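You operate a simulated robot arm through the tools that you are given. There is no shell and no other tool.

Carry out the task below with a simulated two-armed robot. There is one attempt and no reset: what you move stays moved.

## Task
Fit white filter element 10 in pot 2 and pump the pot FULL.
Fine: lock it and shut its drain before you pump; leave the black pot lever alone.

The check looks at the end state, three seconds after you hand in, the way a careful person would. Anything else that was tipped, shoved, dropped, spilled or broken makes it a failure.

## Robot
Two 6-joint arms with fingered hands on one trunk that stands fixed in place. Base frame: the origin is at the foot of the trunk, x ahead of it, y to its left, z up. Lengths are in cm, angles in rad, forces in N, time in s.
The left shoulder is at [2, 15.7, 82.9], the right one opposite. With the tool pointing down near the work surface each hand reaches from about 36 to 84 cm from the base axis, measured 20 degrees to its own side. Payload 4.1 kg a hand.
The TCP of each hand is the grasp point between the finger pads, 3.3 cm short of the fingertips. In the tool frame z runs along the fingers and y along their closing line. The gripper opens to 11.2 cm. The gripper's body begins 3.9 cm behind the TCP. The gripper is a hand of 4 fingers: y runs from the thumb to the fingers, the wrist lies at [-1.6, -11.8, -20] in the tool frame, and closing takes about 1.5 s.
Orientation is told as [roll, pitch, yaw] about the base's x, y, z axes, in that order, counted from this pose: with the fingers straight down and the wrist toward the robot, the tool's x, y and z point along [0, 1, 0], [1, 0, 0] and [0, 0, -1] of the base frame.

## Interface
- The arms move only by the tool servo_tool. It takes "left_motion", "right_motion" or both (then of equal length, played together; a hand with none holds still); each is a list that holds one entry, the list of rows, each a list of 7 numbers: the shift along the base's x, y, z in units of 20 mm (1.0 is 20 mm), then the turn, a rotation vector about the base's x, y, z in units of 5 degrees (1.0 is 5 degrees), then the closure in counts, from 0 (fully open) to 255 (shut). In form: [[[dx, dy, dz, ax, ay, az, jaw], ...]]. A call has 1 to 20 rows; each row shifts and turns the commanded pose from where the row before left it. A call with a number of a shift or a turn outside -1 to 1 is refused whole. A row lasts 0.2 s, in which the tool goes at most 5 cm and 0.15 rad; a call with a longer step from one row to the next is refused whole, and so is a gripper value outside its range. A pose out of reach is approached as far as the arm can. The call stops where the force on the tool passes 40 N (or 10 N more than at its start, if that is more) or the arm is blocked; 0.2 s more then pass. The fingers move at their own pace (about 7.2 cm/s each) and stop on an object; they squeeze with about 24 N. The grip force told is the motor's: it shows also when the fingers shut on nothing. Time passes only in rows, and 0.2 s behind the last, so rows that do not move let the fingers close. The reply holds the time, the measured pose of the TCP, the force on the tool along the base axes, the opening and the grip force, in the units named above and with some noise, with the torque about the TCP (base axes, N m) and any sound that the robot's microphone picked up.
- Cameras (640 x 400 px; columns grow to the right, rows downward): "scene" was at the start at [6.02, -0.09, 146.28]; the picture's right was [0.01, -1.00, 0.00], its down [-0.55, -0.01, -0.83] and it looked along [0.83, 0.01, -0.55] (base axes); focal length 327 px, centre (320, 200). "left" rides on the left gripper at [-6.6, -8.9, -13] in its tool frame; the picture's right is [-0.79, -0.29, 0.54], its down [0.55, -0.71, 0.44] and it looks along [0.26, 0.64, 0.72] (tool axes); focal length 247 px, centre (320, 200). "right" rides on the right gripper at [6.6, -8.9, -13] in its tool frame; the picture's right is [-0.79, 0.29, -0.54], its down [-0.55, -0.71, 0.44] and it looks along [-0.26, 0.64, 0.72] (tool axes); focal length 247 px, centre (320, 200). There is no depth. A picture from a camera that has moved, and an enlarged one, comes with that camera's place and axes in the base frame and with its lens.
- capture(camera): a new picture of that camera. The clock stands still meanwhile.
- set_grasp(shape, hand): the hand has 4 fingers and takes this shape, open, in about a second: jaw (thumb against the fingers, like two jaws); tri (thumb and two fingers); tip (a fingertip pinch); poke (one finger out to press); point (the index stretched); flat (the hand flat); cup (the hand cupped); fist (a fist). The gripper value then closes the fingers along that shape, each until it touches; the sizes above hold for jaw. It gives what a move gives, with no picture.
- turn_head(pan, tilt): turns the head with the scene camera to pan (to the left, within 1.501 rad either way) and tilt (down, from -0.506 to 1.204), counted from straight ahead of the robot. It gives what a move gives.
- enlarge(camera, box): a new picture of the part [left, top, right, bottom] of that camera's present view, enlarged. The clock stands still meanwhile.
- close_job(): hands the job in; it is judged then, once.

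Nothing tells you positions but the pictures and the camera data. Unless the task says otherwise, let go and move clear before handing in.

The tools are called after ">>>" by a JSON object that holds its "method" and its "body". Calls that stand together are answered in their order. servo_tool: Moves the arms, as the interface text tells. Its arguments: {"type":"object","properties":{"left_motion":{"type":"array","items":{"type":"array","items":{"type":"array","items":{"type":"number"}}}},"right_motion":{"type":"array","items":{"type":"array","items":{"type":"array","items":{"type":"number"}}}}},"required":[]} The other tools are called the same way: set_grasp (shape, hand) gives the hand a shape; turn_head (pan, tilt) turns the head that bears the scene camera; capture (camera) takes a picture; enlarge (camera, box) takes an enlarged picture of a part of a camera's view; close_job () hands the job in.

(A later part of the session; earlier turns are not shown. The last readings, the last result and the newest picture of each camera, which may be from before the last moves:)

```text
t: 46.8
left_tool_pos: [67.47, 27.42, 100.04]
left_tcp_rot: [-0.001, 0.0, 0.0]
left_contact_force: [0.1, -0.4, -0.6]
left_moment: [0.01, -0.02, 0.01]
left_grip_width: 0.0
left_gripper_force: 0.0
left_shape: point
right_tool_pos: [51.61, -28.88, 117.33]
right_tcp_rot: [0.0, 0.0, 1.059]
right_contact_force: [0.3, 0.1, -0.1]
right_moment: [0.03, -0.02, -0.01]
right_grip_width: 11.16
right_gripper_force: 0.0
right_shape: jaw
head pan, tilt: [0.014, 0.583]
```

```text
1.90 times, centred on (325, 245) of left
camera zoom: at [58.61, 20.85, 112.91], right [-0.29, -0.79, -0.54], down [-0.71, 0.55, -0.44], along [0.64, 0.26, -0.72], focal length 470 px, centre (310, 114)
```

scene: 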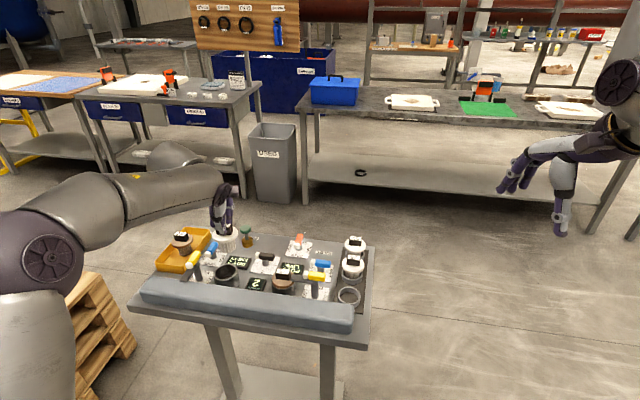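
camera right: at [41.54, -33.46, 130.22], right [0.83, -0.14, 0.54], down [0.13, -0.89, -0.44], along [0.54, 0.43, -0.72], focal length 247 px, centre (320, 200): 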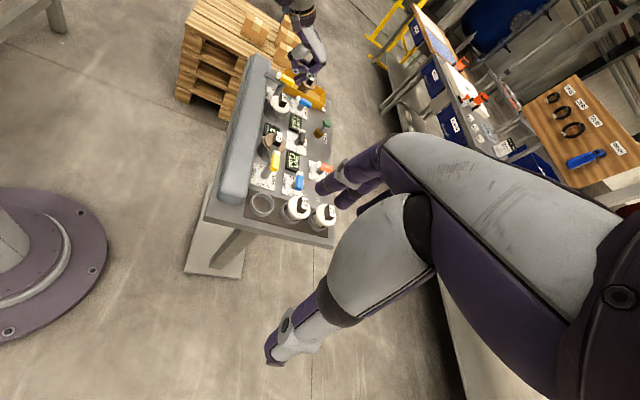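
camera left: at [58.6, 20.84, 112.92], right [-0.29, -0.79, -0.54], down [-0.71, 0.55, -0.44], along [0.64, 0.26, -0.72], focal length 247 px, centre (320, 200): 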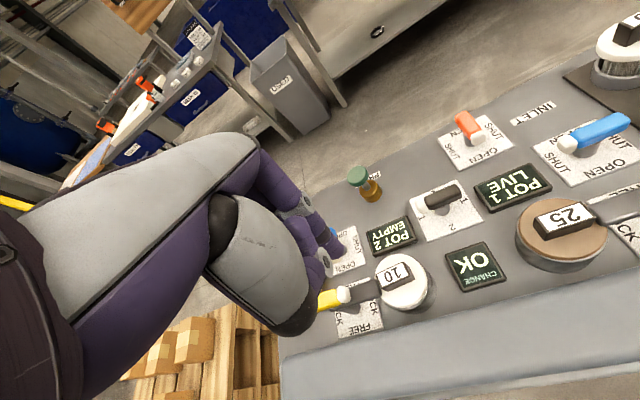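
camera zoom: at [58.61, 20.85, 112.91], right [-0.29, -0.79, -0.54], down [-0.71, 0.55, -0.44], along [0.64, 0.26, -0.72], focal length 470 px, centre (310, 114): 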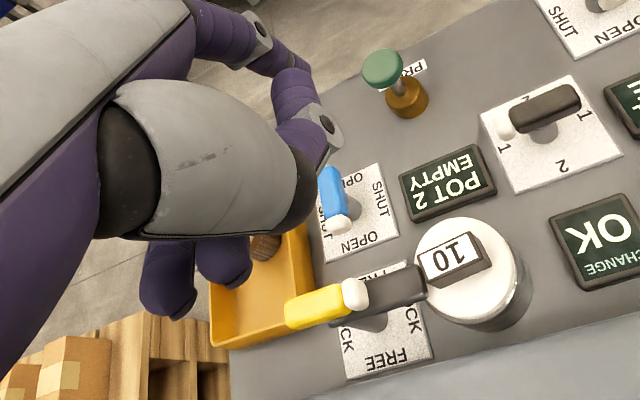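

The point finger juts far forward and its curled fingers would hit the yellow lever, so I'll go back to poke, which fits if I push the white end from its right side.

>>> {"method": "set_grasp", "body": {"hand": "left", "shape": "poke"}}

>>> {"method": "servo_tool", "body": {"left_motion": [[[0.6, 0.15, 0, 0, 0, 0, 0], [0.8, 0.2, 0, 0, 0, 0, 0], [0.8, 0.2, 0, 0, 0, 0, 0], [0.8, 0.2, 0, 0, 0, 0, 0], [0.8, 0.25, 0, 0, 0, 0, 0], [0, 0, -0.8, 0, 0, 0, 0], [0, 0, -0.9, 0, 0, 0, 0], [0, 0, -0.9, 0, 0, 0, 0], [0, 0, -0.9, 0, 0, 0, 0], [0, 0, -0.9, 0, 0, 0, 0], [0, 0, -0.9, 0, 0, 0, 0], [0, 0, 0, 0, 0, 0, 0]]]}}

>>> {"method": "enlarge", "body": {"camera": "right", "box": [260, 50, 340, 110]}}

>>> {"method": "enlarge", "body": {"camera": "scene", "box": [180, 210, 270, 300]}}

```text
t: 47.7
left_tool_pos: [67.33, 27.26, 99.91]
left_tcp_rot: [-0.001, 0.0, 0.0]
left_contact_force: [0.4, 0.3, -0.5]
left_moment: [-0.02, 0.06, -0.01]
left_grip_width: 0.0
left_gripper_force: 0.0
left_shape: poke
right_tool_pos: [51.73, -28.87, 117.24]
right_tcp_rot: [0.001, 0.0, 1.058]
right_contact_force: [0.0, -0.7, 0.8]
right_moment: [0.02, -0.04, -0.01]
right_grip_width: 11.17
right_gripper_force: 0.0
right_shape: jaw
head pan, tilt: [0.014, 0.583]
```

```text
t: 50.3
left_tool_pos: [75.04, 29.45, 89.24]
left_tcp_rot: [0.0, 0.001, -0.002]
left_contact_force: [0.6, 0.6, 0.0]
left_moment: [0.02, 0.0, 0.01]
left_grip_width: 0.01
left_gripper_force: 0.0
left_shape: poke
right_tool_pos: [51.71, -28.95, 117.15]
right_tcp_rot: [0.0, 0.0, 1.057]
right_contact_force: [0.1, -0.2, -0.4]
right_moment: [-0.05, 0.0, 0.0]
right_grip_width: 11.17
right_gripper_force: 0.0
right_shape: jaw
head pan, tilt: [0.014, 0.583]
```

```text
6.67 times, centred on (300, 80) of right
camera zoom: at [41.55, -33.45, 130.22], right [0.83, -0.14, 0.54], down [0.13, -0.89, -0.44], along [0.54, 0.43, -0.72], focal length 1646 px, centre (453, 1000)
```

zoom: 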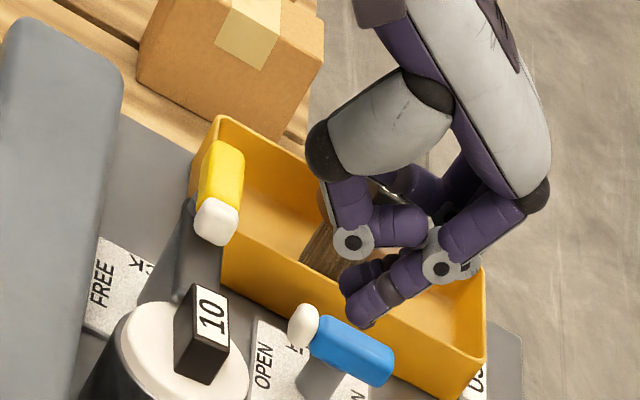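

```text
4.44 times, centred on (225, 255) of scene
camera zoom: at [6.02, -0.09, 146.28], right [0.01, -1.0, 0.0], down [-0.55, -0.01, -0.83], along [0.83, 0.01, -0.55], focal length 1452 px, centre (742, -44)
```

zoom: 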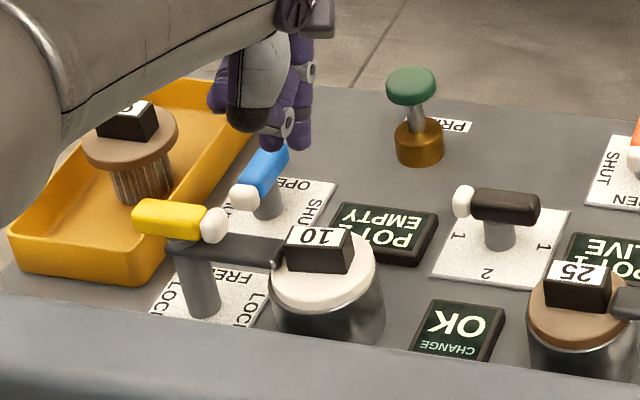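

The stub will come down just right of the white ball. Lowering about 5 cm.

>>> {"method": "servo_tool", "body": {"left_motion": [[[0, 0, -0.6, 0, 0, 0, 0], [0, 0, -0.6, 0, 0, 0, 0], [0, 0, -0.6, 0, 0, 0, 0], [0, 0, -0.5, 0, 0, 0, 0], [0, 0, -0.2, 0, 0, 0, 0], [0, 0, 0, 0, 0, 0, 0]]]}}

>>> {"method": "enlarge", "body": {"camera": "right", "box": [260, 50, 340, 110]}}

>>> {"method": "enlarge", "body": {"camera": "scene", "box": [180, 210, 270, 300]}}

>>> {"method": "enlarge", "body": {"camera": "left", "box": [250, 140, 400, 350]}}

```text
t: 51.7
left_tool_pos: [75.02, 29.41, 84.17]
left_tcp_rot: [-0.001, 0.001, 0.0]
left_contact_force: [-0.1, -0.7, 0.0]
left_moment: [0.0, -0.01, 0.01]
left_grip_width: 0.03
left_gripper_force: 0.0
left_shape: poke
right_tool_pos: [51.82, -28.98, 117.17]
right_tcp_rot: [0.0, -0.001, 1.058]
right_contact_force: [1.1, 0.0, -0.1]
right_moment: [-0.01, 0.02, -0.03]
right_grip_width: 11.17
right_gripper_force: 0.1
right_shape: jaw
head pan, tilt: [0.014, 0.583]
```

```text
6.67 times, centred on (300, 80) of right
camera zoom: at [41.55, -33.45, 130.22], right [0.83, -0.14, 0.54], down [0.13, -0.89, -0.44], along [0.54, 0.43, -0.72], focal length 1646 px, centre (453, 1000)
```

zoom: 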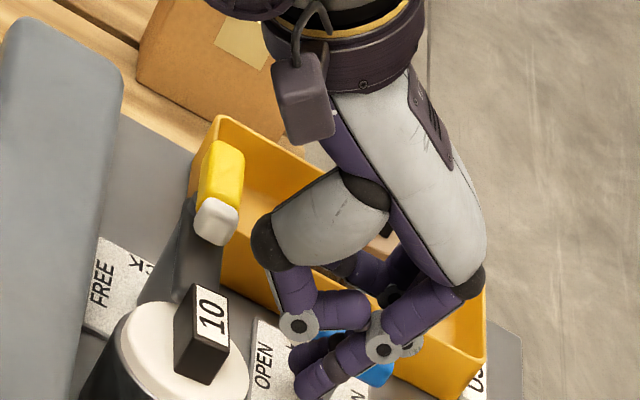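

```text
4.44 times, centred on (225, 255) of scene
camera zoom: at [6.02, -0.09, 146.28], right [0.01, -1.0, 0.0], down [-0.55, -0.01, -0.83], along [0.83, 0.01, -0.55], focal length 1452 px, centre (742, -44)
```

zoom: 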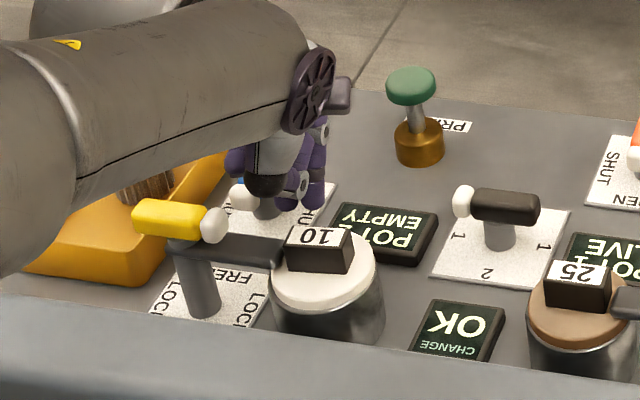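

```text
1.90 times, centred on (325, 245) of left
camera zoom: at [66.15, 22.8, 97.25], right [-0.29, -0.79, -0.54], down [-0.71, 0.55, -0.44], along [0.64, 0.26, -0.72], focal length 470 px, centre (310, 114)
```

zoom: 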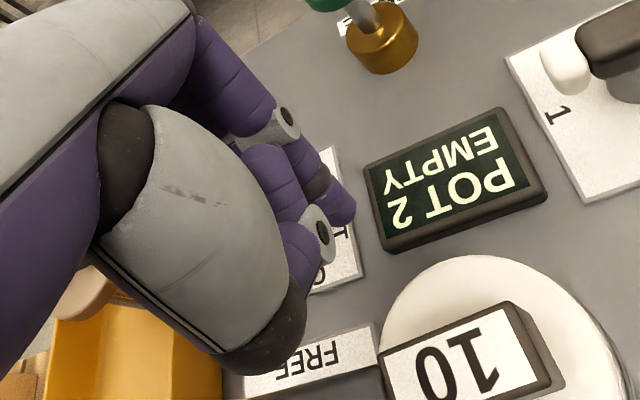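

Clear of everything. I'll push left in small steps.

>>> {"method": "servo_tool", "body": {"left_motion": [[[0, 0.2, 0, 0, 0, 0, 0], [0, 0.2, 0, 0, 0, 0, 0], [0, 0.2, 0, 0, 0, 0, 0], [0, 0.2, 0, 0, 0, 0, 0], [0, 0, 0, 0, 0, 0, 0]]]}}

>>> {"method": "enlarge", "body": {"camera": "right", "box": [260, 50, 340, 110]}}

>>> {"method": "enlarge", "body": {"camera": "scene", "box": [205, 235, 265, 275]}}

```text
t: 52.9
left_tool_pos: [74.98, 30.91, 84.32]
left_tcp_rot: [0.0, -0.002, 0.001]
left_contact_force: [-3.3, -3.8, 0.6]
left_moment: [-0.09, 0.02, -0.02]
left_grip_width: 0.0
left_gripper_force: 0.0
left_shape: poke
right_tool_pos: [51.74, -28.93, 117.2]
right_tcp_rot: [0.0, 0.0, 1.058]
right_contact_force: [-0.1, 0.4, 0.9]
right_moment: [0.0, 0.01, 0.01]
right_grip_width: 11.17
right_gripper_force: 0.0
right_shape: jaw
head pan, tilt: [0.014, 0.583]
```

```text
6.67 times, centred on (300, 80) of right
camera zoom: at [41.54, -33.46, 130.22], right [0.83, -0.14, 0.54], down [0.13, -0.89, -0.44], along [0.54, 0.43, -0.72], focal length 1646 px, centre (453, 1000)
```

zoom: 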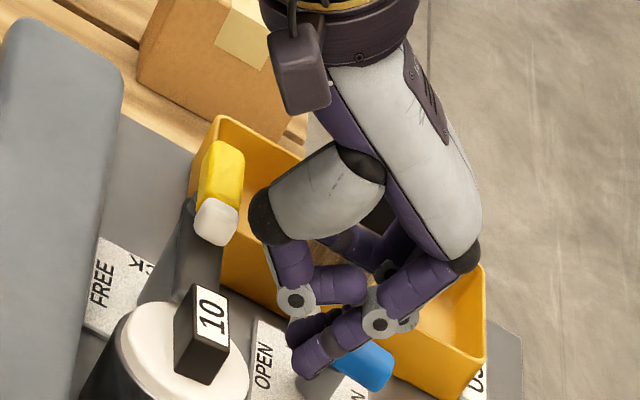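

```text
10.00 times, centred on (235, 255) of scene
camera zoom: at [6.0, -0.1, 146.28], right [0.01, -1.0, 0.0], down [-0.55, -0.01, -0.83], along [0.83, 0.01, -0.55], focal length 3266 px, centre (1170, -350)
```

zoom: 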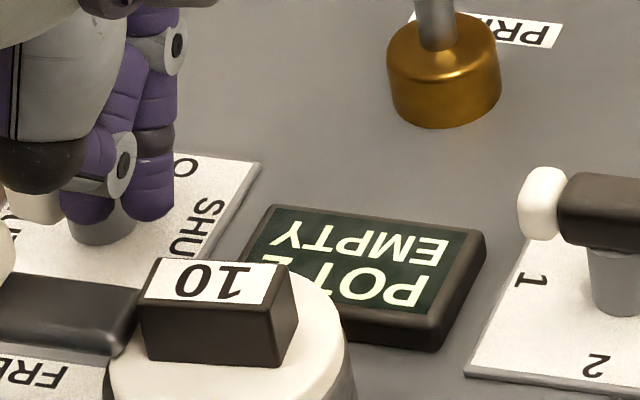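

Contact with a few newtons and the lever is starting to turn. Continuing.

>>> {"method": "servo_tool", "body": {"left_motion": [[[0, 0.2, 0, 0, 0, 0, 0], [0, 0.2, 0, 0, 0, 0, 0], [0.02, 0.2, 0, 0, 0, 0, 0], [0.04, 0.15, 0, 0, 0, 0, 0], [0, 0, 0, 0, 0, 0, 0]]]}}

>>> {"method": "enlarge", "body": {"camera": "right", "box": [260, 50, 340, 110]}}

>>> {"method": "enlarge", "body": {"camera": "scene", "box": [180, 220, 260, 275]}}

```text
t: 54.1
left_tool_pos: [75.06, 32.37, 84.44]
left_tcp_rot: [0.0, -0.002, 0.0]
left_contact_force: [-4.4, -1.1, 7.6]
left_moment: [0.11, -0.04, 0.05]
left_grip_width: 0.0
left_gripper_force: 0.0
left_shape: poke
right_tool_pos: [51.75, -28.88, 117.13]
right_tcp_rot: [-0.002, 0.0, 1.058]
right_contact_force: [0.7, 0.6, -0.2]
right_moment: [-0.01, 0.0, 0.03]
right_grip_width: 11.14
right_gripper_force: 0.0
right_shape: jaw
head pan, tilt: [0.014, 0.583]
```

```text
6.67 times, centred on (300, 80) of right
camera zoom: at [41.52, -33.45, 130.22], right [0.83, -0.14, 0.54], down [0.13, -0.89, -0.44], along [0.54, 0.43, -0.72], focal length 1646 px, centre (453, 1000)
```

zoom: 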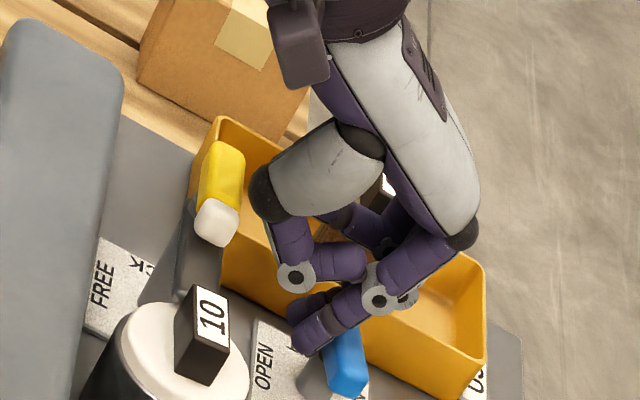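

```text
7.27 times, centred on (220, 248) of scene
camera zoom: at [5.98, -0.1, 146.28], right [0.01, -1.0, 0.0], down [-0.55, -0.01, -0.83], along [0.83, 0.01, -0.55], focal length 2376 px, centre (1047, -146)
```

zoom: 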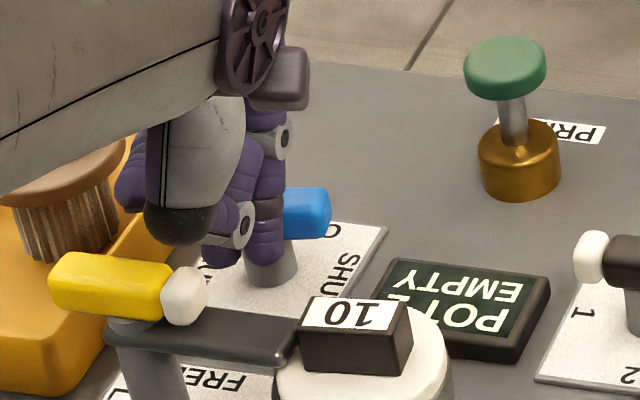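

The blue handle has already swung nearly crosswise, and the finger is now pressed upward by something. I'll lift away and look.

>>> {"method": "servo_tool", "body": {"left_motion": [[[-0.1, -0.1, 0.3, 0, 0, 0, 0], [-0.1, 0, 0.6, 0, 0, 0, 0], [0, 0, 0.8, 0, 0, 0, 0], [0, 0, 1, 0, 0, 0, 0], [0, 0, 1, 0, 0, 0, 0], [0, 0, 1, 0, 0, 0, 0], [-0.5, 0, 1, 0, 0, 0, 0], [-0.8, 0, 1, 0, 0, 0, 0], [0, 0, 0, 0, 0, 0, 0]]]}}

>>> {"method": "enlarge", "body": {"camera": "right", "box": [260, 50, 340, 110]}}

>>> {"method": "enlarge", "body": {"camera": "scene", "box": [180, 220, 260, 275]}}

>>> {"method": "enlarge", "body": {"camera": "left", "box": [250, 140, 400, 350]}}

```text
t: 56.1
left_tool_pos: [72.15, 32.22, 97.78]
left_tcp_rot: [0.0, 0.0, -0.001]
left_contact_force: [-0.2, -0.7, -0.5]
left_moment: [0.01, -0.01, 0.02]
left_grip_width: 0.0
left_gripper_force: 0.1
left_shape: poke
right_tool_pos: [51.76, -28.91, 117.22]
right_tcp_rot: [0.001, 0.0, 1.058]
right_contact_force: [0.1, -0.5, 0.3]
right_moment: [-0.03, 0.01, 0.0]
right_grip_width: 11.17
right_gripper_force: 0.0
right_shape: jaw
head pan, tilt: [0.014, 0.583]
```

```text
6.67 times, centred on (300, 80) of right
camera zoom: at [41.56, -33.45, 130.21], right [0.83, -0.14, 0.54], down [0.13, -0.89, -0.44], along [0.54, 0.43, -0.72], focal length 1646 px, centre (453, 1000)
```

zoom: 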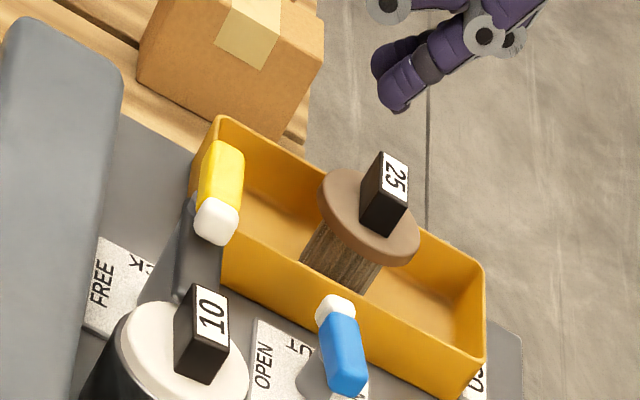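

```text
7.27 times, centred on (220, 248) of scene
camera zoom: at [6.03, -0.09, 146.28], right [0.01, -1.0, 0.0], down [-0.55, -0.01, -0.83], along [0.83, 0.01, -0.55], focal length 2376 px, centre (1047, -146)
```

zoom: 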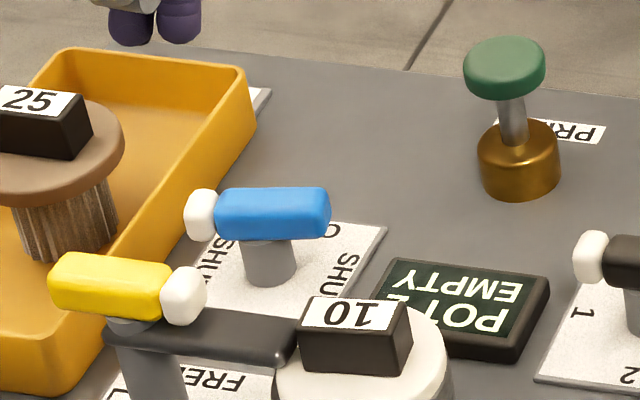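

```text
1.90 times, centred on (325, 245) of left
camera zoom: at [63.33, 25.73, 110.72], right [-0.29, -0.79, -0.54], down [-0.71, 0.55, -0.44], along [0.64, 0.26, -0.72], focal length 470 px, centre (310, 114)
```

zoom: 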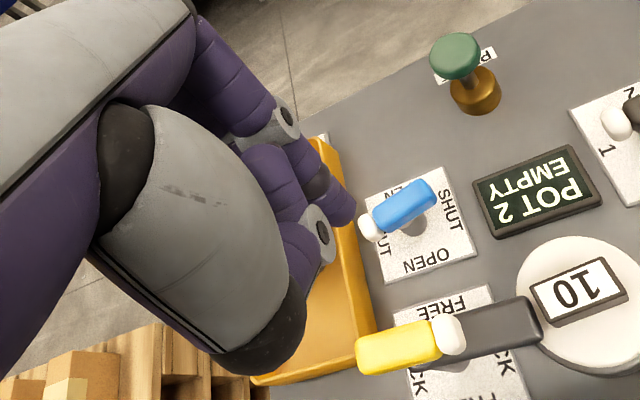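

White ball now points left, about 13° short of SHUT. I'll come down on its near side and push it forward (+x) to finish.

>>> {"method": "servo_tool", "body": {"left_motion": [[[0.5, 0.2, -0.3, 0, 0, 0, 0], [0.5, 0.2, -0.9, 0, 0, 0, 0], [0, 0, -0.9, 0, 0, 0, 0], [0, 0, -0.9, 0, 0, 0, 0], [0, 0, -0.9, 0, 0, 0, 0], [0, 0, -0.9, 0, 0, 0, 0], [0, 0, -0.9, 0, 0, 0, 0], [0, 0, -0.8, 0, 0, 0, 0], [0, 0, -0.4, 0, 0, 0, 0], [0, 0, -0.1, 0, 0, 0, 0], [0, 0, 0, 0, 0, 0, 0]]]}}

>>> {"method": "enlarge", "body": {"camera": "right", "box": [260, 50, 340, 110]}}

>>> {"method": "enlarge", "body": {"camera": "scene", "box": [180, 220, 260, 275]}}

```text
t: 58.5
left_tool_pos: [74.14, 32.85, 83.91]
left_tcp_rot: [0.0, -0.002, -0.002]
left_contact_force: [6.8, -7.8, 15.8]
left_moment: [0.27, 0.98, 0.37]
left_grip_width: 0.0
left_gripper_force: 0.0
left_shape: poke
right_tool_pos: [51.76, -28.96, 117.19]
right_tcp_rot: [0.0, -0.002, 1.059]
right_contact_force: [-0.6, -0.1, -0.4]
right_moment: [0.04, -0.02, 0.02]
right_grip_width: 11.17
right_gripper_force: 0.1
right_shape: jaw
head pan, tilt: [0.014, 0.583]
```

```text
6.67 times, centred on (300, 80) of right
camera zoom: at [41.52, -33.51, 130.21], right [0.83, -0.14, 0.54], down [0.13, -0.89, -0.44], along [0.54, 0.43, -0.72], focal length 1646 px, centre (453, 1000)
```

zoom: 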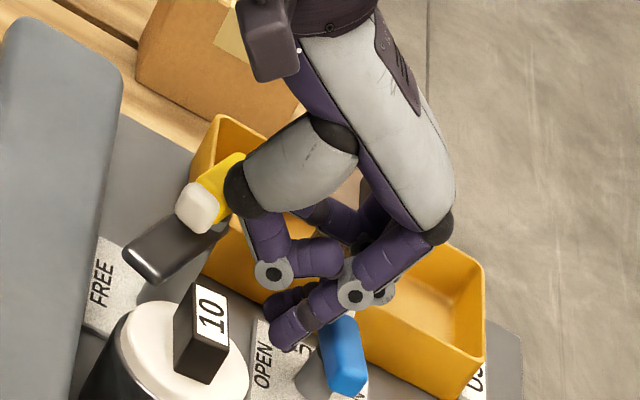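

```text
7.27 times, centred on (220, 248) of scene
camera zoom: at [6.0, -0.14, 146.28], right [0.01, -1.0, 0.0], down [-0.55, -0.01, -0.83], along [0.83, 0.01, -0.55], focal length 2376 px, centre (1047, -146)
```

zoom: 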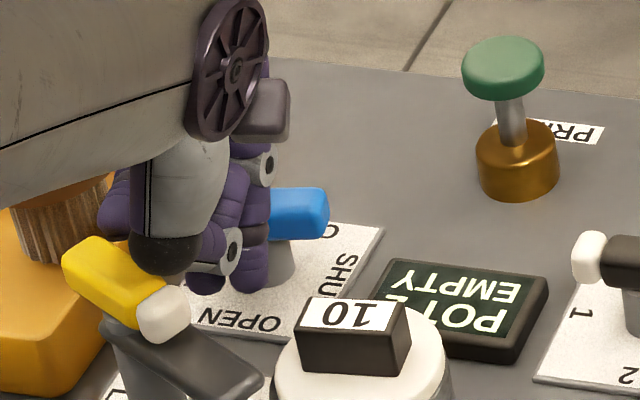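

The thumb's base caught the yellow handle and turned it back some. I'll lift straight up at once; I'll redo the lock afterwards.

>>> {"method": "servo_tool", "body": {"left_motion": [[[0, 0, 0.4, 0, 0, 0, 0], [0, 0, 0.6, 0, 0, 0, 0], [0, 0, 0.8, 0, 0, 0, 0], [0, 0, 1, 0, 0, 0, 0], [0, 0, 1, 0, 0, 0, 0], [0, 0, 1, 0, 0, 0, 0], [0, 0, 1, 0, 0, 0, 0], [0, 0, 0, 0, 0, 0, 0]]]}}

>>> {"method": "enlarge", "body": {"camera": "right", "box": [260, 50, 340, 110]}}

>>> {"method": "enlarge", "body": {"camera": "scene", "box": [180, 210, 270, 300]}}

```text
t: 60.3
left_tool_pos: [74.15, 33.03, 95.23]
left_tcp_rot: [0.001, 0.001, 0.0]
left_contact_force: [-1.4, -0.1, 0.9]
left_moment: [0.02, 0.03, 0.0]
left_grip_width: 0.01
left_gripper_force: 0.0
left_shape: poke
right_tool_pos: [51.74, -28.88, 117.25]
right_tcp_rot: [0.001, 0.001, 1.058]
right_contact_force: [-0.1, 0.6, 0.4]
right_moment: [-0.02, -0.04, -0.04]
right_grip_width: 11.16
right_gripper_force: 0.0
right_shape: jaw
head pan, tilt: [0.014, 0.583]
```

```text
6.67 times, centred on (300, 80) of right
camera zoom: at [41.55, -33.45, 130.22], right [0.83, -0.14, 0.54], down [0.13, -0.89, -0.44], along [0.54, 0.43, -0.72], focal length 1646 px, centre (453, 1000)
```

zoom: 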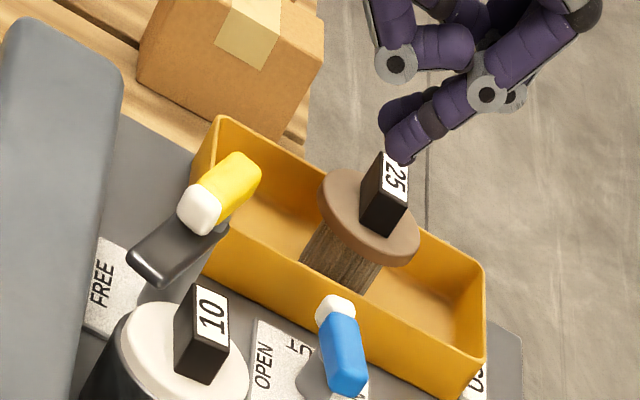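

```text
4.44 times, centred on (225, 255) of scene
camera zoom: at [6.02, -0.09, 146.28], right [0.01, -1.0, 0.0], down [-0.55, -0.01, -0.83], along [0.83, 0.01, -0.55], focal length 1452 px, centre (742, -44)
```

zoom: 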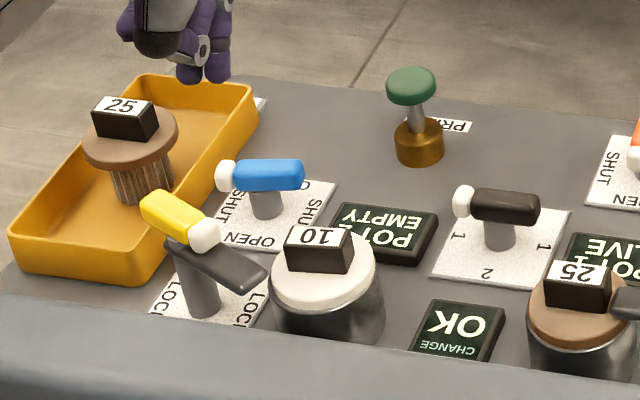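

The sign kept OK, but I'll re-set the lock after finishing the drain. The blue handle's right end can be pulled toward me from behind, clear of tray and yellow lever; I'll move there high up and test the reach.

>>> {"method": "servo_tool", "body": {"left_motion": [[[0, -0.8, 0, 0, 0, 0, 0], [0.3, -0.85, 0, 0, 0, 0, 0], [0.8, -0.1, 0, 0, 0, 0, 0], [0.8, 0, 0, 0, 0, 0, 0], [0.8, 0, 0, 0, 0, 0, 0], [0.05, 0, 0, 0, 0, 0, 0], [0, 0, -0.5, 0, 0, 0, 0], [0, 0, -0.8, 0, 0, 0, 0], [0, 0, -0.8, 0, 0, 0, 0], [0, 0, -0.5, 0, 0, 0, 0], [0, 0, 0, 0, 0, 0, 0]]]}}

>>> {"method": "enlarge", "body": {"camera": "right", "box": [260, 50, 340, 110]}}

>>> {"method": "enlarge", "body": {"camera": "scene", "box": [180, 210, 270, 300]}}

```text
t: 62.7
left_tool_pos: [77.33, 29.26, 89.71]
left_tcp_rot: [0.0, 0.001, 0.0]
left_contact_force: [0.0, -0.5, -0.6]
left_moment: [0.01, 0.02, -0.05]
left_grip_width: 0.0
left_gripper_force: 0.0
left_shape: poke
left hand out of reach, approached as far as the arm can: row 4, 5
right_tool_pos: [51.76, -28.93, 117.29]
right_tcp_rot: [0.0, 0.001, 1.057]
right_contact_force: [-0.6, -0.3, -0.4]
right_moment: [0.05, -0.01, 0.01]
right_grip_width: 11.16
right_gripper_force: 0.1
right_shape: jaw
head pan, tilt: [0.014, 0.583]
```

```text
6.67 times, centred on (300, 80) of right
camera zoom: at [41.55, -33.45, 130.22], right [0.83, -0.14, 0.54], down [0.13, -0.89, -0.44], along [0.54, 0.43, -0.72], focal length 1646 px, centre (453, 1000)
```

zoom: 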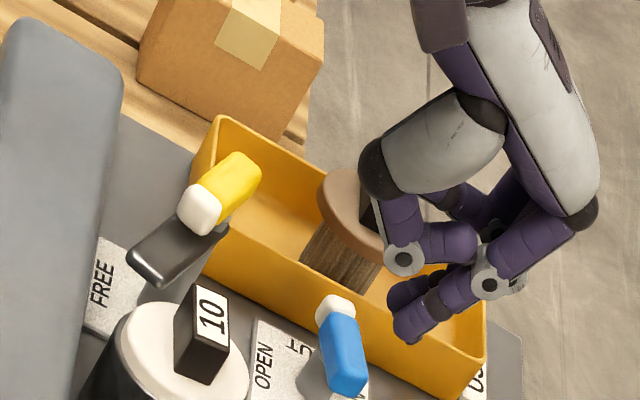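

```text
4.44 times, centred on (225, 255) of scene
camera zoom: at [6.02, -0.09, 146.28], right [0.01, -1.0, 0.0], down [-0.55, -0.01, -0.83], along [0.83, 0.01, -0.55], focal length 1452 px, centre (742, -44)
```

zoom: 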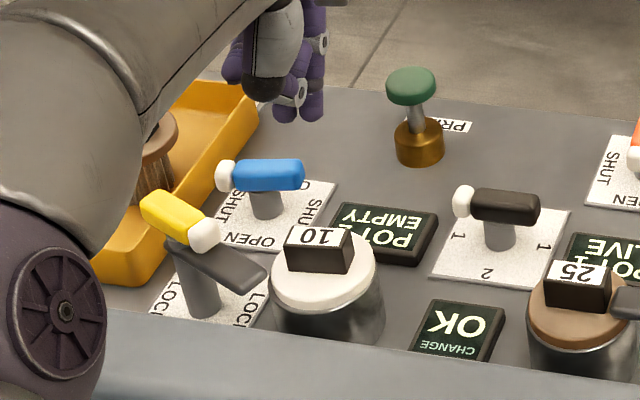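

Reach ends at x≈77 with the hand vertical here. I'll pitch the hand 15° forward and then move on.

>>> {"method": "servo_tool", "body": {"left_motion": [[[0, 0, 0.2, 0, -1, 0, 0], [0, 0, 0.2, 0, -1, 0, 0], [0, 0, 0.1, 0, -1, 0, 0], [0.4, 0.1, 0, 0, 0, 0, 0], [0.6, 0, 0, 0, 0, 0, 0], [0, 0, 0, 0, 0, 0, 0]]]}}

>>> {"method": "enlarge", "body": {"camera": "right", "box": [260, 50, 340, 110]}}

>>> {"method": "enlarge", "body": {"camera": "scene", "box": [180, 210, 270, 300]}}

```text
t: 64.1
left_tool_pos: [79.8, 30.13, 91.08]
left_tcp_rot: [0.0, -0.262, -0.002]
left_contact_force: [-1.1, -0.2, -0.4]
left_moment: [0.03, 0.03, -0.03]
left_grip_width: 0.01
left_gripper_force: 0.0
left_shape: poke
left hand out of reach, approached as far as the arm can: row 3
right_tool_pos: [51.82, -28.93, 117.17]
right_tcp_rot: [0.0, 0.0, 1.057]
right_contact_force: [0.1, 0.1, 0.1]
right_moment: [0.02, 0.02, 0.02]
right_grip_width: 11.17
right_gripper_force: 0.1
right_shape: jaw
head pan, tilt: [0.014, 0.583]
```

```text
6.67 times, centred on (300, 80) of right
camera zoom: at [41.55, -33.44, 130.22], right [0.83, -0.14, 0.54], down [0.13, -0.89, -0.44], along [0.54, 0.43, -0.72], focal length 1646 px, centre (453, 1000)
```

zoom: 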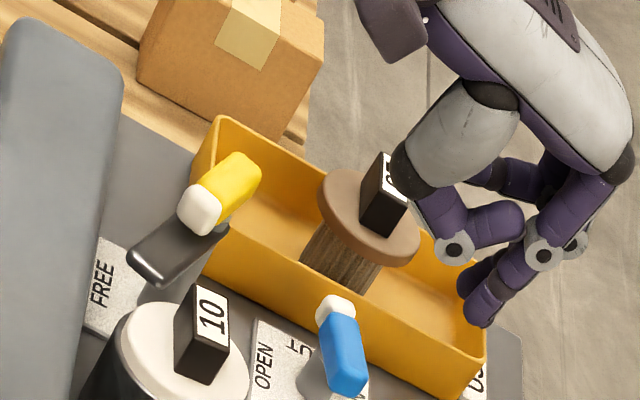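

```text
4.44 times, centred on (225, 255) of scene
camera zoom: at [6.01, -0.09, 146.28], right [0.01, -1.0, 0.0], down [-0.55, -0.01, -0.83], along [0.83, 0.01, -0.55], focal length 1452 px, centre (742, -44)
```

zoom: 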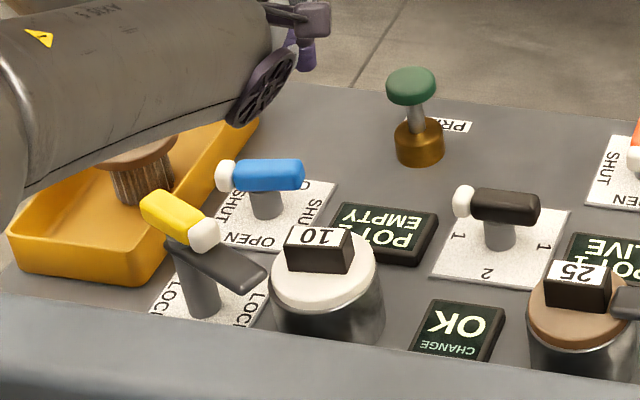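

Reach is good now. I'll shift slightly right and lower behind the blue handle's right end.

>>> {"method": "servo_tool", "body": {"left_motion": [[[0, -0.3, -0.3, 0, 0, 0, 0], [0, 0, -0.6, 0, 0, 0, 0], [0, 0, -0.6, 0, 0, 0, 0], [0, 0, -0.6, 0, 0, 0, 0], [0, 0, -0.5, 0, 0, 0, 0], [0, 0, -0.4, 0, 0, 0, 0], [0, 0, 0, 0, 0, 0, 0]]]}}

>>> {"method": "enlarge", "body": {"camera": "right", "box": [260, 50, 340, 110]}}

>>> {"method": "enlarge", "body": {"camera": "scene", "box": [180, 210, 270, 300]}}

```text
t: 65.7
left_tool_pos: [79.88, 29.54, 85.06]
left_tcp_rot: [0.001, -0.263, 0.0]
left_contact_force: [-0.1, 0.0, 0.1]
left_moment: [-0.02, 0.0, 0.02]
left_grip_width: 0.0
left_gripper_force: 0.1
left_shape: poke
right_tool_pos: [51.78, -28.73, 117.29]
right_tcp_rot: [0.0, 0.0, 1.057]
right_contact_force: [0.4, 0.4, 0.1]
right_moment: [0.01, 0.01, 0.03]
right_grip_width: 11.16
right_gripper_force: 0.1
right_shape: jaw
head pan, tilt: [0.014, 0.583]
```

```text
6.67 times, centred on (300, 80) of right
camera zoom: at [41.55, -33.45, 130.22], right [0.83, -0.14, 0.54], down [0.13, -0.89, -0.44], along [0.54, 0.43, -0.72], focal length 1646 px, centre (453, 1000)
```

zoom: 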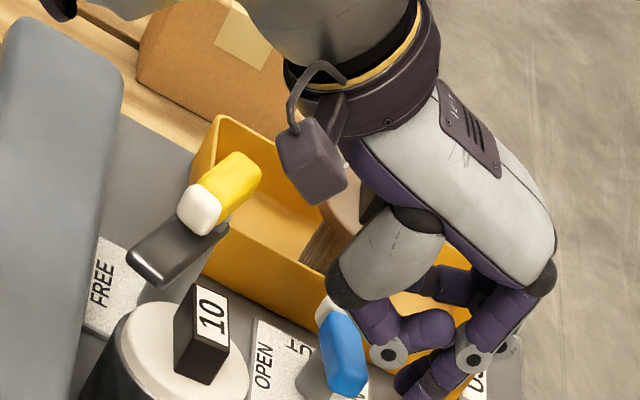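

```text
4.44 times, centred on (225, 255) of scene
camera zoom: at [6.02, -0.09, 146.28], right [0.01, -1.0, 0.0], down [-0.55, -0.01, -0.83], along [0.83, 0.01, -0.55], focal length 1452 px, centre (742, -44)
```

zoom: 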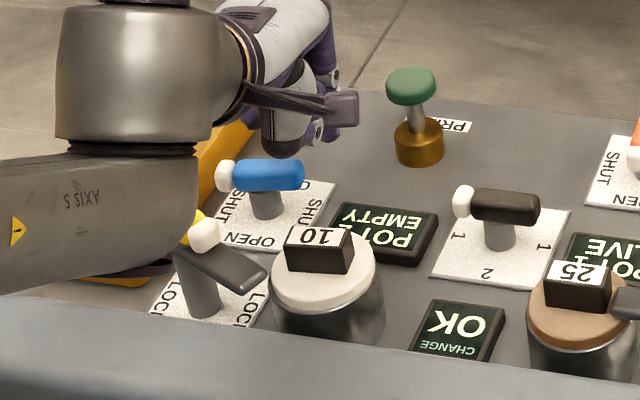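

Just behind the handle and clear. I'll go down another 0.9 cm and then pull back gently.

>>> {"method": "servo_tool", "body": {"left_motion": [[[0, 0, -0.25, 0, 0, 0, 0], [0, 0, -0.2, 0, 0, 0, 0], [-0.2, 0, 0, 0, 0, 0, 0], [-0.2, 0, 0, 0, 0, 0, 0], [-0.2, 0, 0, 0, 0, 0, 0], [0, 0, 0, 0, 0, 0, 0]]]}}

>>> {"method": "enlarge", "body": {"camera": "right", "box": [270, 70, 350, 130]}}

>>> {"method": "enlarge", "body": {"camera": "scene", "box": [180, 210, 270, 300]}}

```text
t: 67.1
left_tool_pos: [78.59, 29.62, 84.27]
left_tcp_rot: [0.0, -0.262, 0.001]
left_contact_force: [-0.6, -0.2, 0.0]
left_moment: [0.0, 0.03, 0.0]
left_grip_width: 0.0
left_gripper_force: 0.0
left_shape: poke
right_tool_pos: [51.66, -28.84, 117.13]
right_tcp_rot: [-0.001, 0.0, 1.058]
right_contact_force: [-1.0, -0.3, 0.6]
right_moment: [-0.01, 0.0, -0.01]
right_grip_width: 11.17
right_gripper_force: 0.0
right_shape: jaw
head pan, tilt: [0.014, 0.583]
```

```text
6.67 times, centred on (310, 100) of right
camera zoom: at [41.55, -33.45, 130.22], right [0.83, -0.14, 0.54], down [0.13, -0.89, -0.44], along [0.54, 0.43, -0.72], focal length 1646 px, centre (387, 867)
```

zoom: 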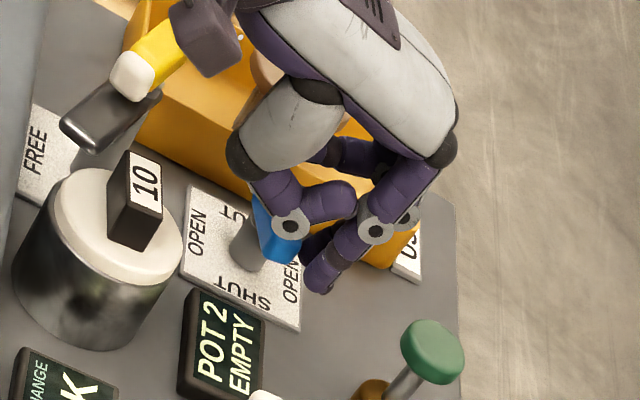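

```text
4.44 times, centred on (225, 255) of scene
camera zoom: at [6.02, -0.09, 146.28], right [0.01, -1.0, 0.0], down [-0.55, -0.01, -0.83], along [0.83, 0.01, -0.55], focal length 1452 px, centre (742, -44)
```

zoom: 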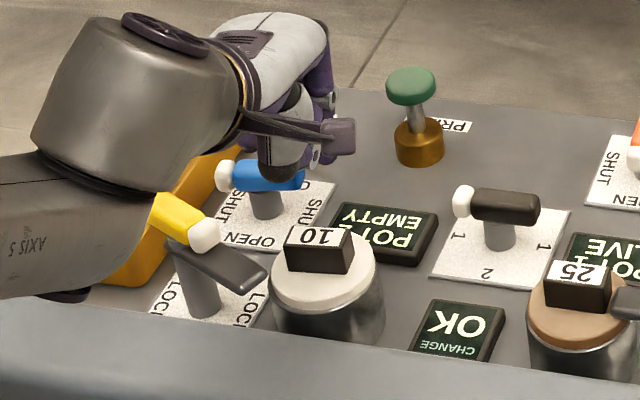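

No contact yet. Continuing to pull back.

>>> {"method": "servo_tool", "body": {"left_motion": [[[-0.15, 0, 0, 0, 0, 0, 0], [-0.15, 0, 0, 0, 0, 0, 0], [-0.1, 0, 0, 0, 0, 0, 0], [-0.1, 0, 0, 0, 0, 0, 0], [0, 0, 0, 0, 0, 0, 0]]]}}

>>> {"method": "enlarge", "body": {"camera": "right", "box": [270, 70, 350, 130]}}

>>> {"method": "enlarge", "body": {"camera": "scene", "box": [180, 220, 260, 275]}}

```text
t: 68.3
left_tool_pos: [77.73, 29.51, 84.27]
left_tcp_rot: [0.0, -0.262, -0.001]
left_contact_force: [12.1, -3.0, 0.2]
left_moment: [-0.06, -0.29, -0.16]
left_grip_width: 0.01
left_gripper_force: 0.1
left_shape: poke
right_tool_pos: [51.72, -28.83, 117.18]
right_tcp_rot: [0.0, 0.001, 1.058]
right_contact_force: [0.3, 0.1, 0.2]
right_moment: [0.01, 0.0, -0.02]
right_grip_width: 11.15
right_gripper_force: 0.1
right_shape: jaw
head pan, tilt: [0.014, 0.583]
```

```text
6.67 times, centred on (310, 100) of right
camera zoom: at [41.58, -33.47, 130.2], right [0.83, -0.14, 0.54], down [0.13, -0.89, -0.44], along [0.54, 0.43, -0.72], focal length 1646 px, centre (387, 867)
```

zoom: 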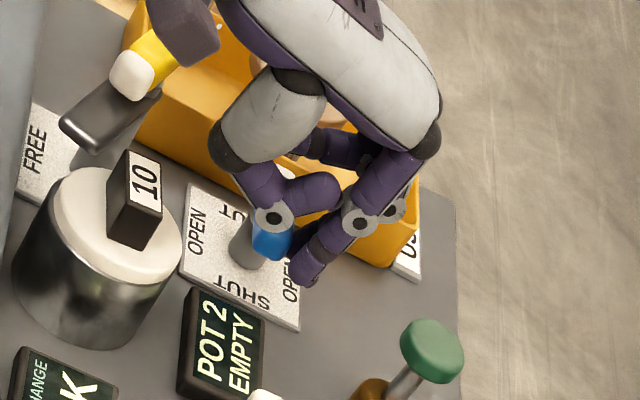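

```text
7.27 times, centred on (220, 248) of scene
camera zoom: at [6.06, -0.1, 146.28], right [0.01, -1.0, 0.0], down [-0.55, -0.01, -0.83], along [0.83, 0.01, -0.55], focal length 2376 px, centre (1047, -146)
```

zoom: 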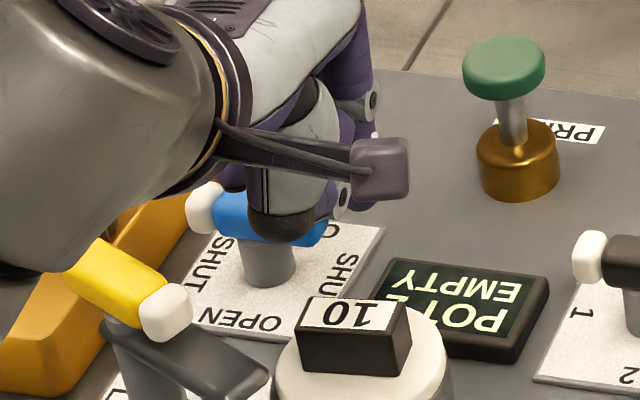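

12 N now, the handle looks lined up with SHUT. I'll back off forward, lift, and check.

>>> {"method": "servo_tool", "body": {"left_motion": [[[0.4, 0, 0, 0, 0, 0, 0], [0.4, 0, 0.1, 0, 0, 0, 0], [0.2, 0, 0.6, 0, 0, 0, 0], [0, -0.2, 0.8, 0, 0, 0, 0], [0, -0.5, 0.9, 0, 0, 0, 0], [0, -0.5, 0.9, 0, 0, 0, 0], [0, -0.5, 0.5, 0, 0, 0, 0], [0, -0.5, 0, 0, 0, 0, 0], [0, 0, 0, 0, 0, 0, 0]]]}}

>>> {"method": "enlarge", "body": {"camera": "right", "box": [270, 70, 350, 130]}}

>>> {"method": "enlarge", "body": {"camera": "scene", "box": [180, 220, 260, 275]}}

>>> {"method": "capture", "body": {"camera": "scene"}}

```text
t: 70.3
left_tool_pos: [79.6, 25.13, 91.68]
left_tcp_rot: [0.001, -0.262, -0.001]
left_contact_force: [-0.3, 0.9, 1.0]
left_moment: [0.03, -0.04, 0.0]
left_grip_width: 0.01
left_gripper_force: 0.1
left_shape: poke
right_tool_pos: [51.73, -28.96, 117.28]
right_tcp_rot: [-0.001, 0.0, 1.057]
right_contact_force: [0.3, -0.7, -0.2]
right_moment: [0.0, 0.03, 0.03]
right_grip_width: 11.15
right_gripper_force: 0.0
right_shape: jaw
head pan, tilt: [0.014, 0.583]
```

```text
6.67 times, centred on (310, 100) of right
camera zoom: at [41.55, -33.45, 130.22], right [0.83, -0.14, 0.54], down [0.13, -0.89, -0.44], along [0.54, 0.43, -0.72], focal length 1646 px, centre (387, 867)
```

zoom: 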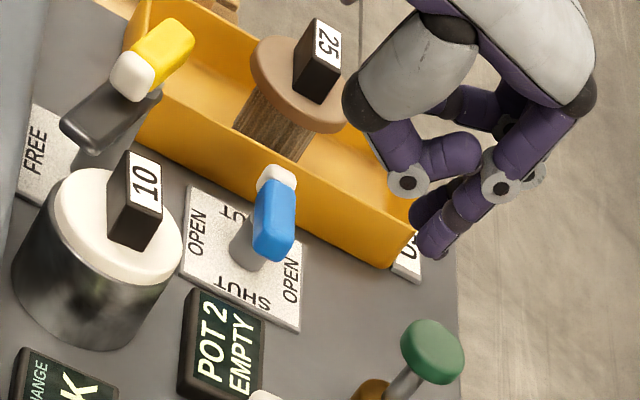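

```text
7.27 times, centred on (220, 248) of scene
camera zoom: at [6.02, -0.09, 146.28], right [0.01, -1.0, 0.0], down [-0.55, -0.01, -0.83], along [0.83, 0.01, -0.55], focal length 2376 px, centre (1047, -146)
```

zoom: 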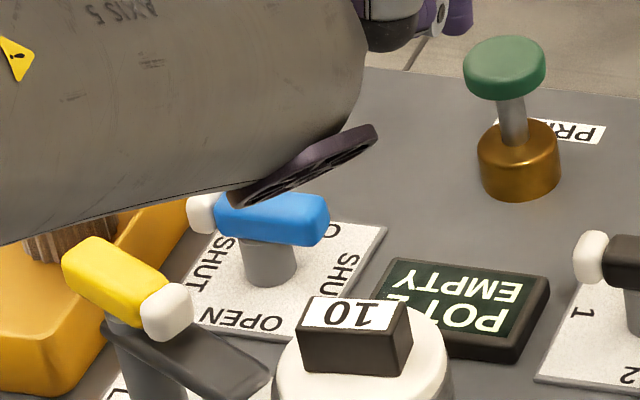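

```text
taken
```

scene: 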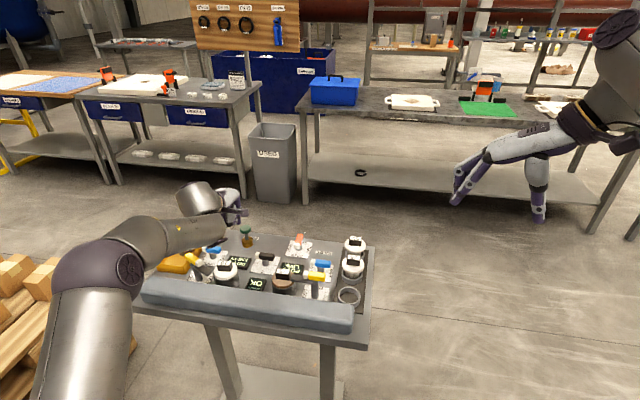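

The blue lever is now across, at SHUT. Next I'll return the hand upright and re-lock the yellow lever by pushing its far end back toward me.

>>> {"method": "servo_tool", "body": {"left_motion": [[[-0.5, 0, 0.9, 0, 0.75, 0, 0], [-0.5, 0, 0.9, 0, 0.75, 0, 0], [-0.5, 0.3, 0.9, 0, 0.75, 0, 0], [-0.5, 0.7, 0.5, 0, 0.75, 0, 0], [-0.5, 0.9, 0, 0, 0, 0, 0], [-0.4, 0.9, 0, 0, 0, 0, 0], [-0.3, 0.9, 0, 0, 0, 0, 0], [0, 0.9, 0, 0, 0, 0, 0], [0, 0.8, 0, 0, 0, 0, 0], [0, 0, 0, 0, 0, 0, 0]]]}}

>>> {"method": "enlarge", "body": {"camera": "right", "box": [260, 40, 350, 110]}}

>>> {"method": "enlarge", "body": {"camera": "scene", "box": [180, 210, 270, 300]}}

```text
t: 72.5
left_tool_pos: [73.28, 35.93, 98.37]
left_tcp_rot: [-0.001, -0.002, -0.001]
left_contact_force: [-0.6, 0.5, -0.4]
left_moment: [0.0, -0.04, 0.01]
left_grip_width: 0.01
left_gripper_force: 0.1
left_shape: poke
right_tool_pos: [51.65, -28.88, 117.23]
right_tcp_rot: [0.001, -0.001, 1.056]
right_contact_force: [0.6, 0.7, -0.7]
right_moment: [-0.03, 0.0, 0.0]
right_grip_width: 11.19
right_gripper_force: 0.0
right_shape: jaw
head pan, tilt: [0.014, 0.583]
```

```text
5.71 times, centred on (305, 75) of right
camera zoom: at [41.55, -33.45, 130.21], right [0.83, -0.14, 0.54], down [0.13, -0.89, -0.44], along [0.54, 0.43, -0.72], focal length 1411 px, centre (406, 914)
```

zoom: 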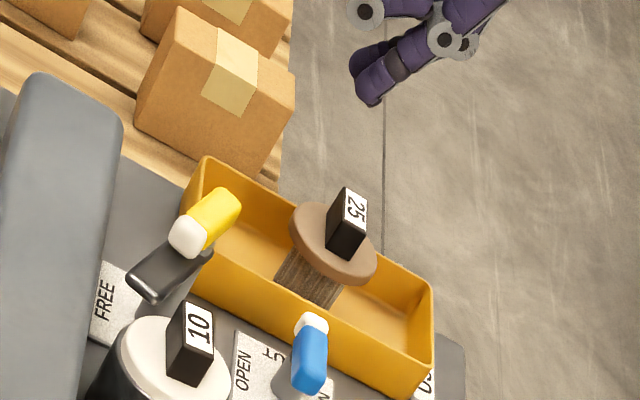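

```text
4.44 times, centred on (225, 255) of scene
camera zoom: at [6.02, -0.09, 146.28], right [0.01, -1.0, 0.0], down [-0.55, -0.01, -0.83], along [0.83, 0.01, -0.55], focal length 1452 px, centre (742, -44)
```

zoom: 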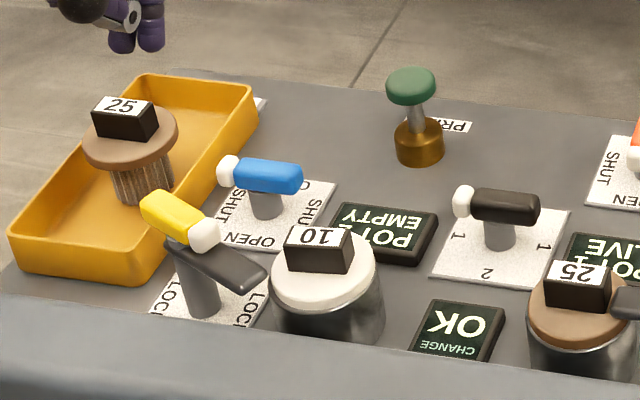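

The blue lever's line now matches the SHUT marks. I'll lower behind the yellow lever's far end.

>>> {"method": "servo_tool", "body": {"left_motion": [[[0, 0, -0.8, 0, 0, 0, 0], [0, 0, -0.9, 0, 0, 0, 0], [0, 0, -0.9, 0, 0, 0, 0], [0, 0, -0.9, 0, 0, 0, 0], [0, 0, -0.9, 0, 0, 0, 0], [0, 0, -0.6, 0, 0, 0, 0], [0, 0, -0.35, 0, 0, 0, 0], [0, 0, 0, 0, 0, 0, 0]]]}}

>>> {"method": "enlarge", "body": {"camera": "right", "box": [260, 40, 350, 110]}}

>>> {"method": "enlarge", "body": {"camera": "scene", "box": [180, 210, 270, 300]}}

```text
t: 74.3
left_tool_pos: [73.22, 35.97, 87.39]
left_tcp_rot: [0.001, 0.0, -0.001]
left_contact_force: [0.2, 1.1, 0.2]
left_moment: [0.01, 0.03, -0.01]
left_grip_width: 0.0
left_gripper_force: 0.1
left_shape: poke
right_tool_pos: [51.61, -28.95, 117.21]
right_tcp_rot: [-0.002, 0.0, 1.058]
right_contact_force: [-0.2, 1.5, -0.4]
right_moment: [0.03, 0.0, 0.02]
right_grip_width: 11.17
right_gripper_force: 0.0
right_shape: jaw
head pan, tilt: [0.014, 0.583]
```

```text
5.71 times, centred on (305, 75) of right
camera zoom: at [41.55, -33.45, 130.22], right [0.83, -0.14, 0.54], down [0.13, -0.89, -0.44], along [0.54, 0.43, -0.72], focal length 1411 px, centre (406, 914)
```

zoom: 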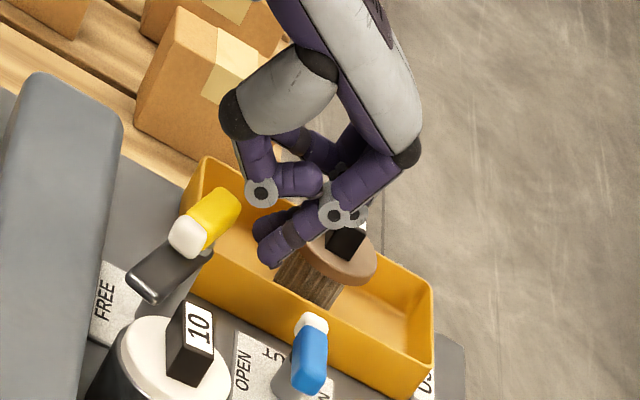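

```text
4.44 times, centred on (225, 255) of scene
camera zoom: at [6.02, -0.09, 146.28], right [0.01, -1.0, 0.0], down [-0.55, -0.01, -0.83], along [0.83, 0.01, -0.55], focal length 1452 px, centre (742, -44)
```

zoom: 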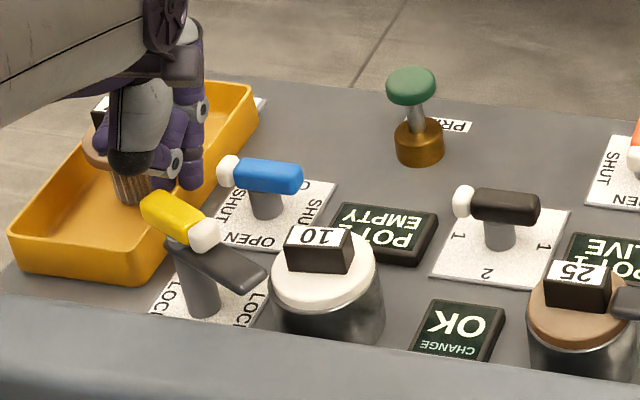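

In place behind the yellow end. Pulling it toward me to lock.

>>> {"method": "servo_tool", "body": {"left_motion": [[[-0.2, 0.03, 0, 0, 0, 0, 0], [-0.2, 0.03, 0, 0, 0, 0, 0], [-0.2, 0.03, 0, 0, 0, 0, 0], [-0.2, 0.03, 0, 0, 0, 0, 0], [-0.2, 0.03, 0, 0, 0, 0, 0], [-0.15, 0.03, 0, 0, 0, 0, 0], [-0.1, 0, 0, 0, 0, 0, 0], [0, 0, 0, 0, 0, 0, 0]]]}}

>>> {"method": "enlarge", "body": {"camera": "right", "box": [260, 40, 350, 110]}}

>>> {"method": "enlarge", "body": {"camera": "scene", "box": [180, 210, 270, 300]}}

```text
t: 76.1
left_tool_pos: [70.74, 36.29, 87.53]
left_tcp_rot: [0.0, 0.001, 0.0]
left_contact_force: [4.7, 1.9, -0.3]
left_moment: [0.04, -0.14, 0.02]
left_grip_width: 0.01
left_gripper_force: 0.1
left_shape: poke
right_tool_pos: [51.73, -28.73, 117.27]
right_tcp_rot: [0.0, 0.0, 1.058]
right_contact_force: [-0.3, 0.7, 0.2]
right_moment: [0.0, -0.03, 0.0]
right_grip_width: 11.16
right_gripper_force: 0.1
right_shape: jaw
head pan, tilt: [0.014, 0.583]
```

```text
5.71 times, centred on (305, 75) of right
camera zoom: at [41.57, -33.44, 130.21], right [0.83, -0.14, 0.54], down [0.13, -0.89, -0.44], along [0.54, 0.43, -0.72], focal length 1411 px, centre (406, 914)
```

zoom: 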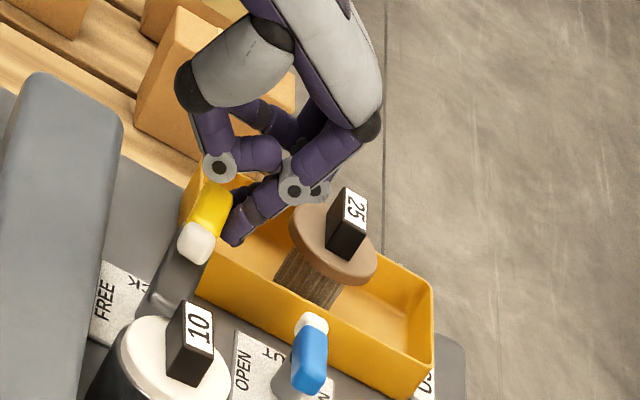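

```text
4.44 times, centred on (225, 255) of scene
camera zoom: at [6.03, -0.09, 146.28], right [0.01, -1.0, 0.0], down [-0.55, -0.01, -0.83], along [0.83, 0.01, -0.55], focal length 1452 px, centre (742, -44)
```

zoom: 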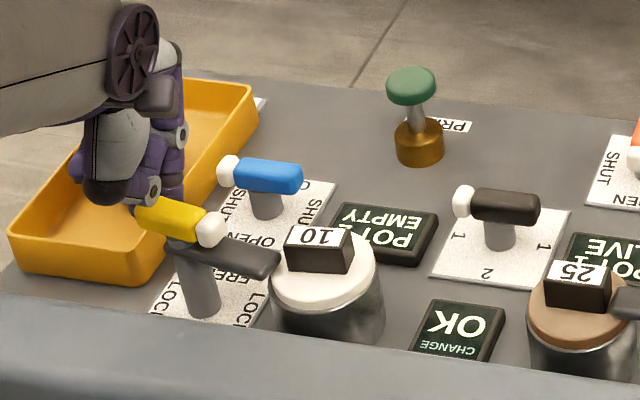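

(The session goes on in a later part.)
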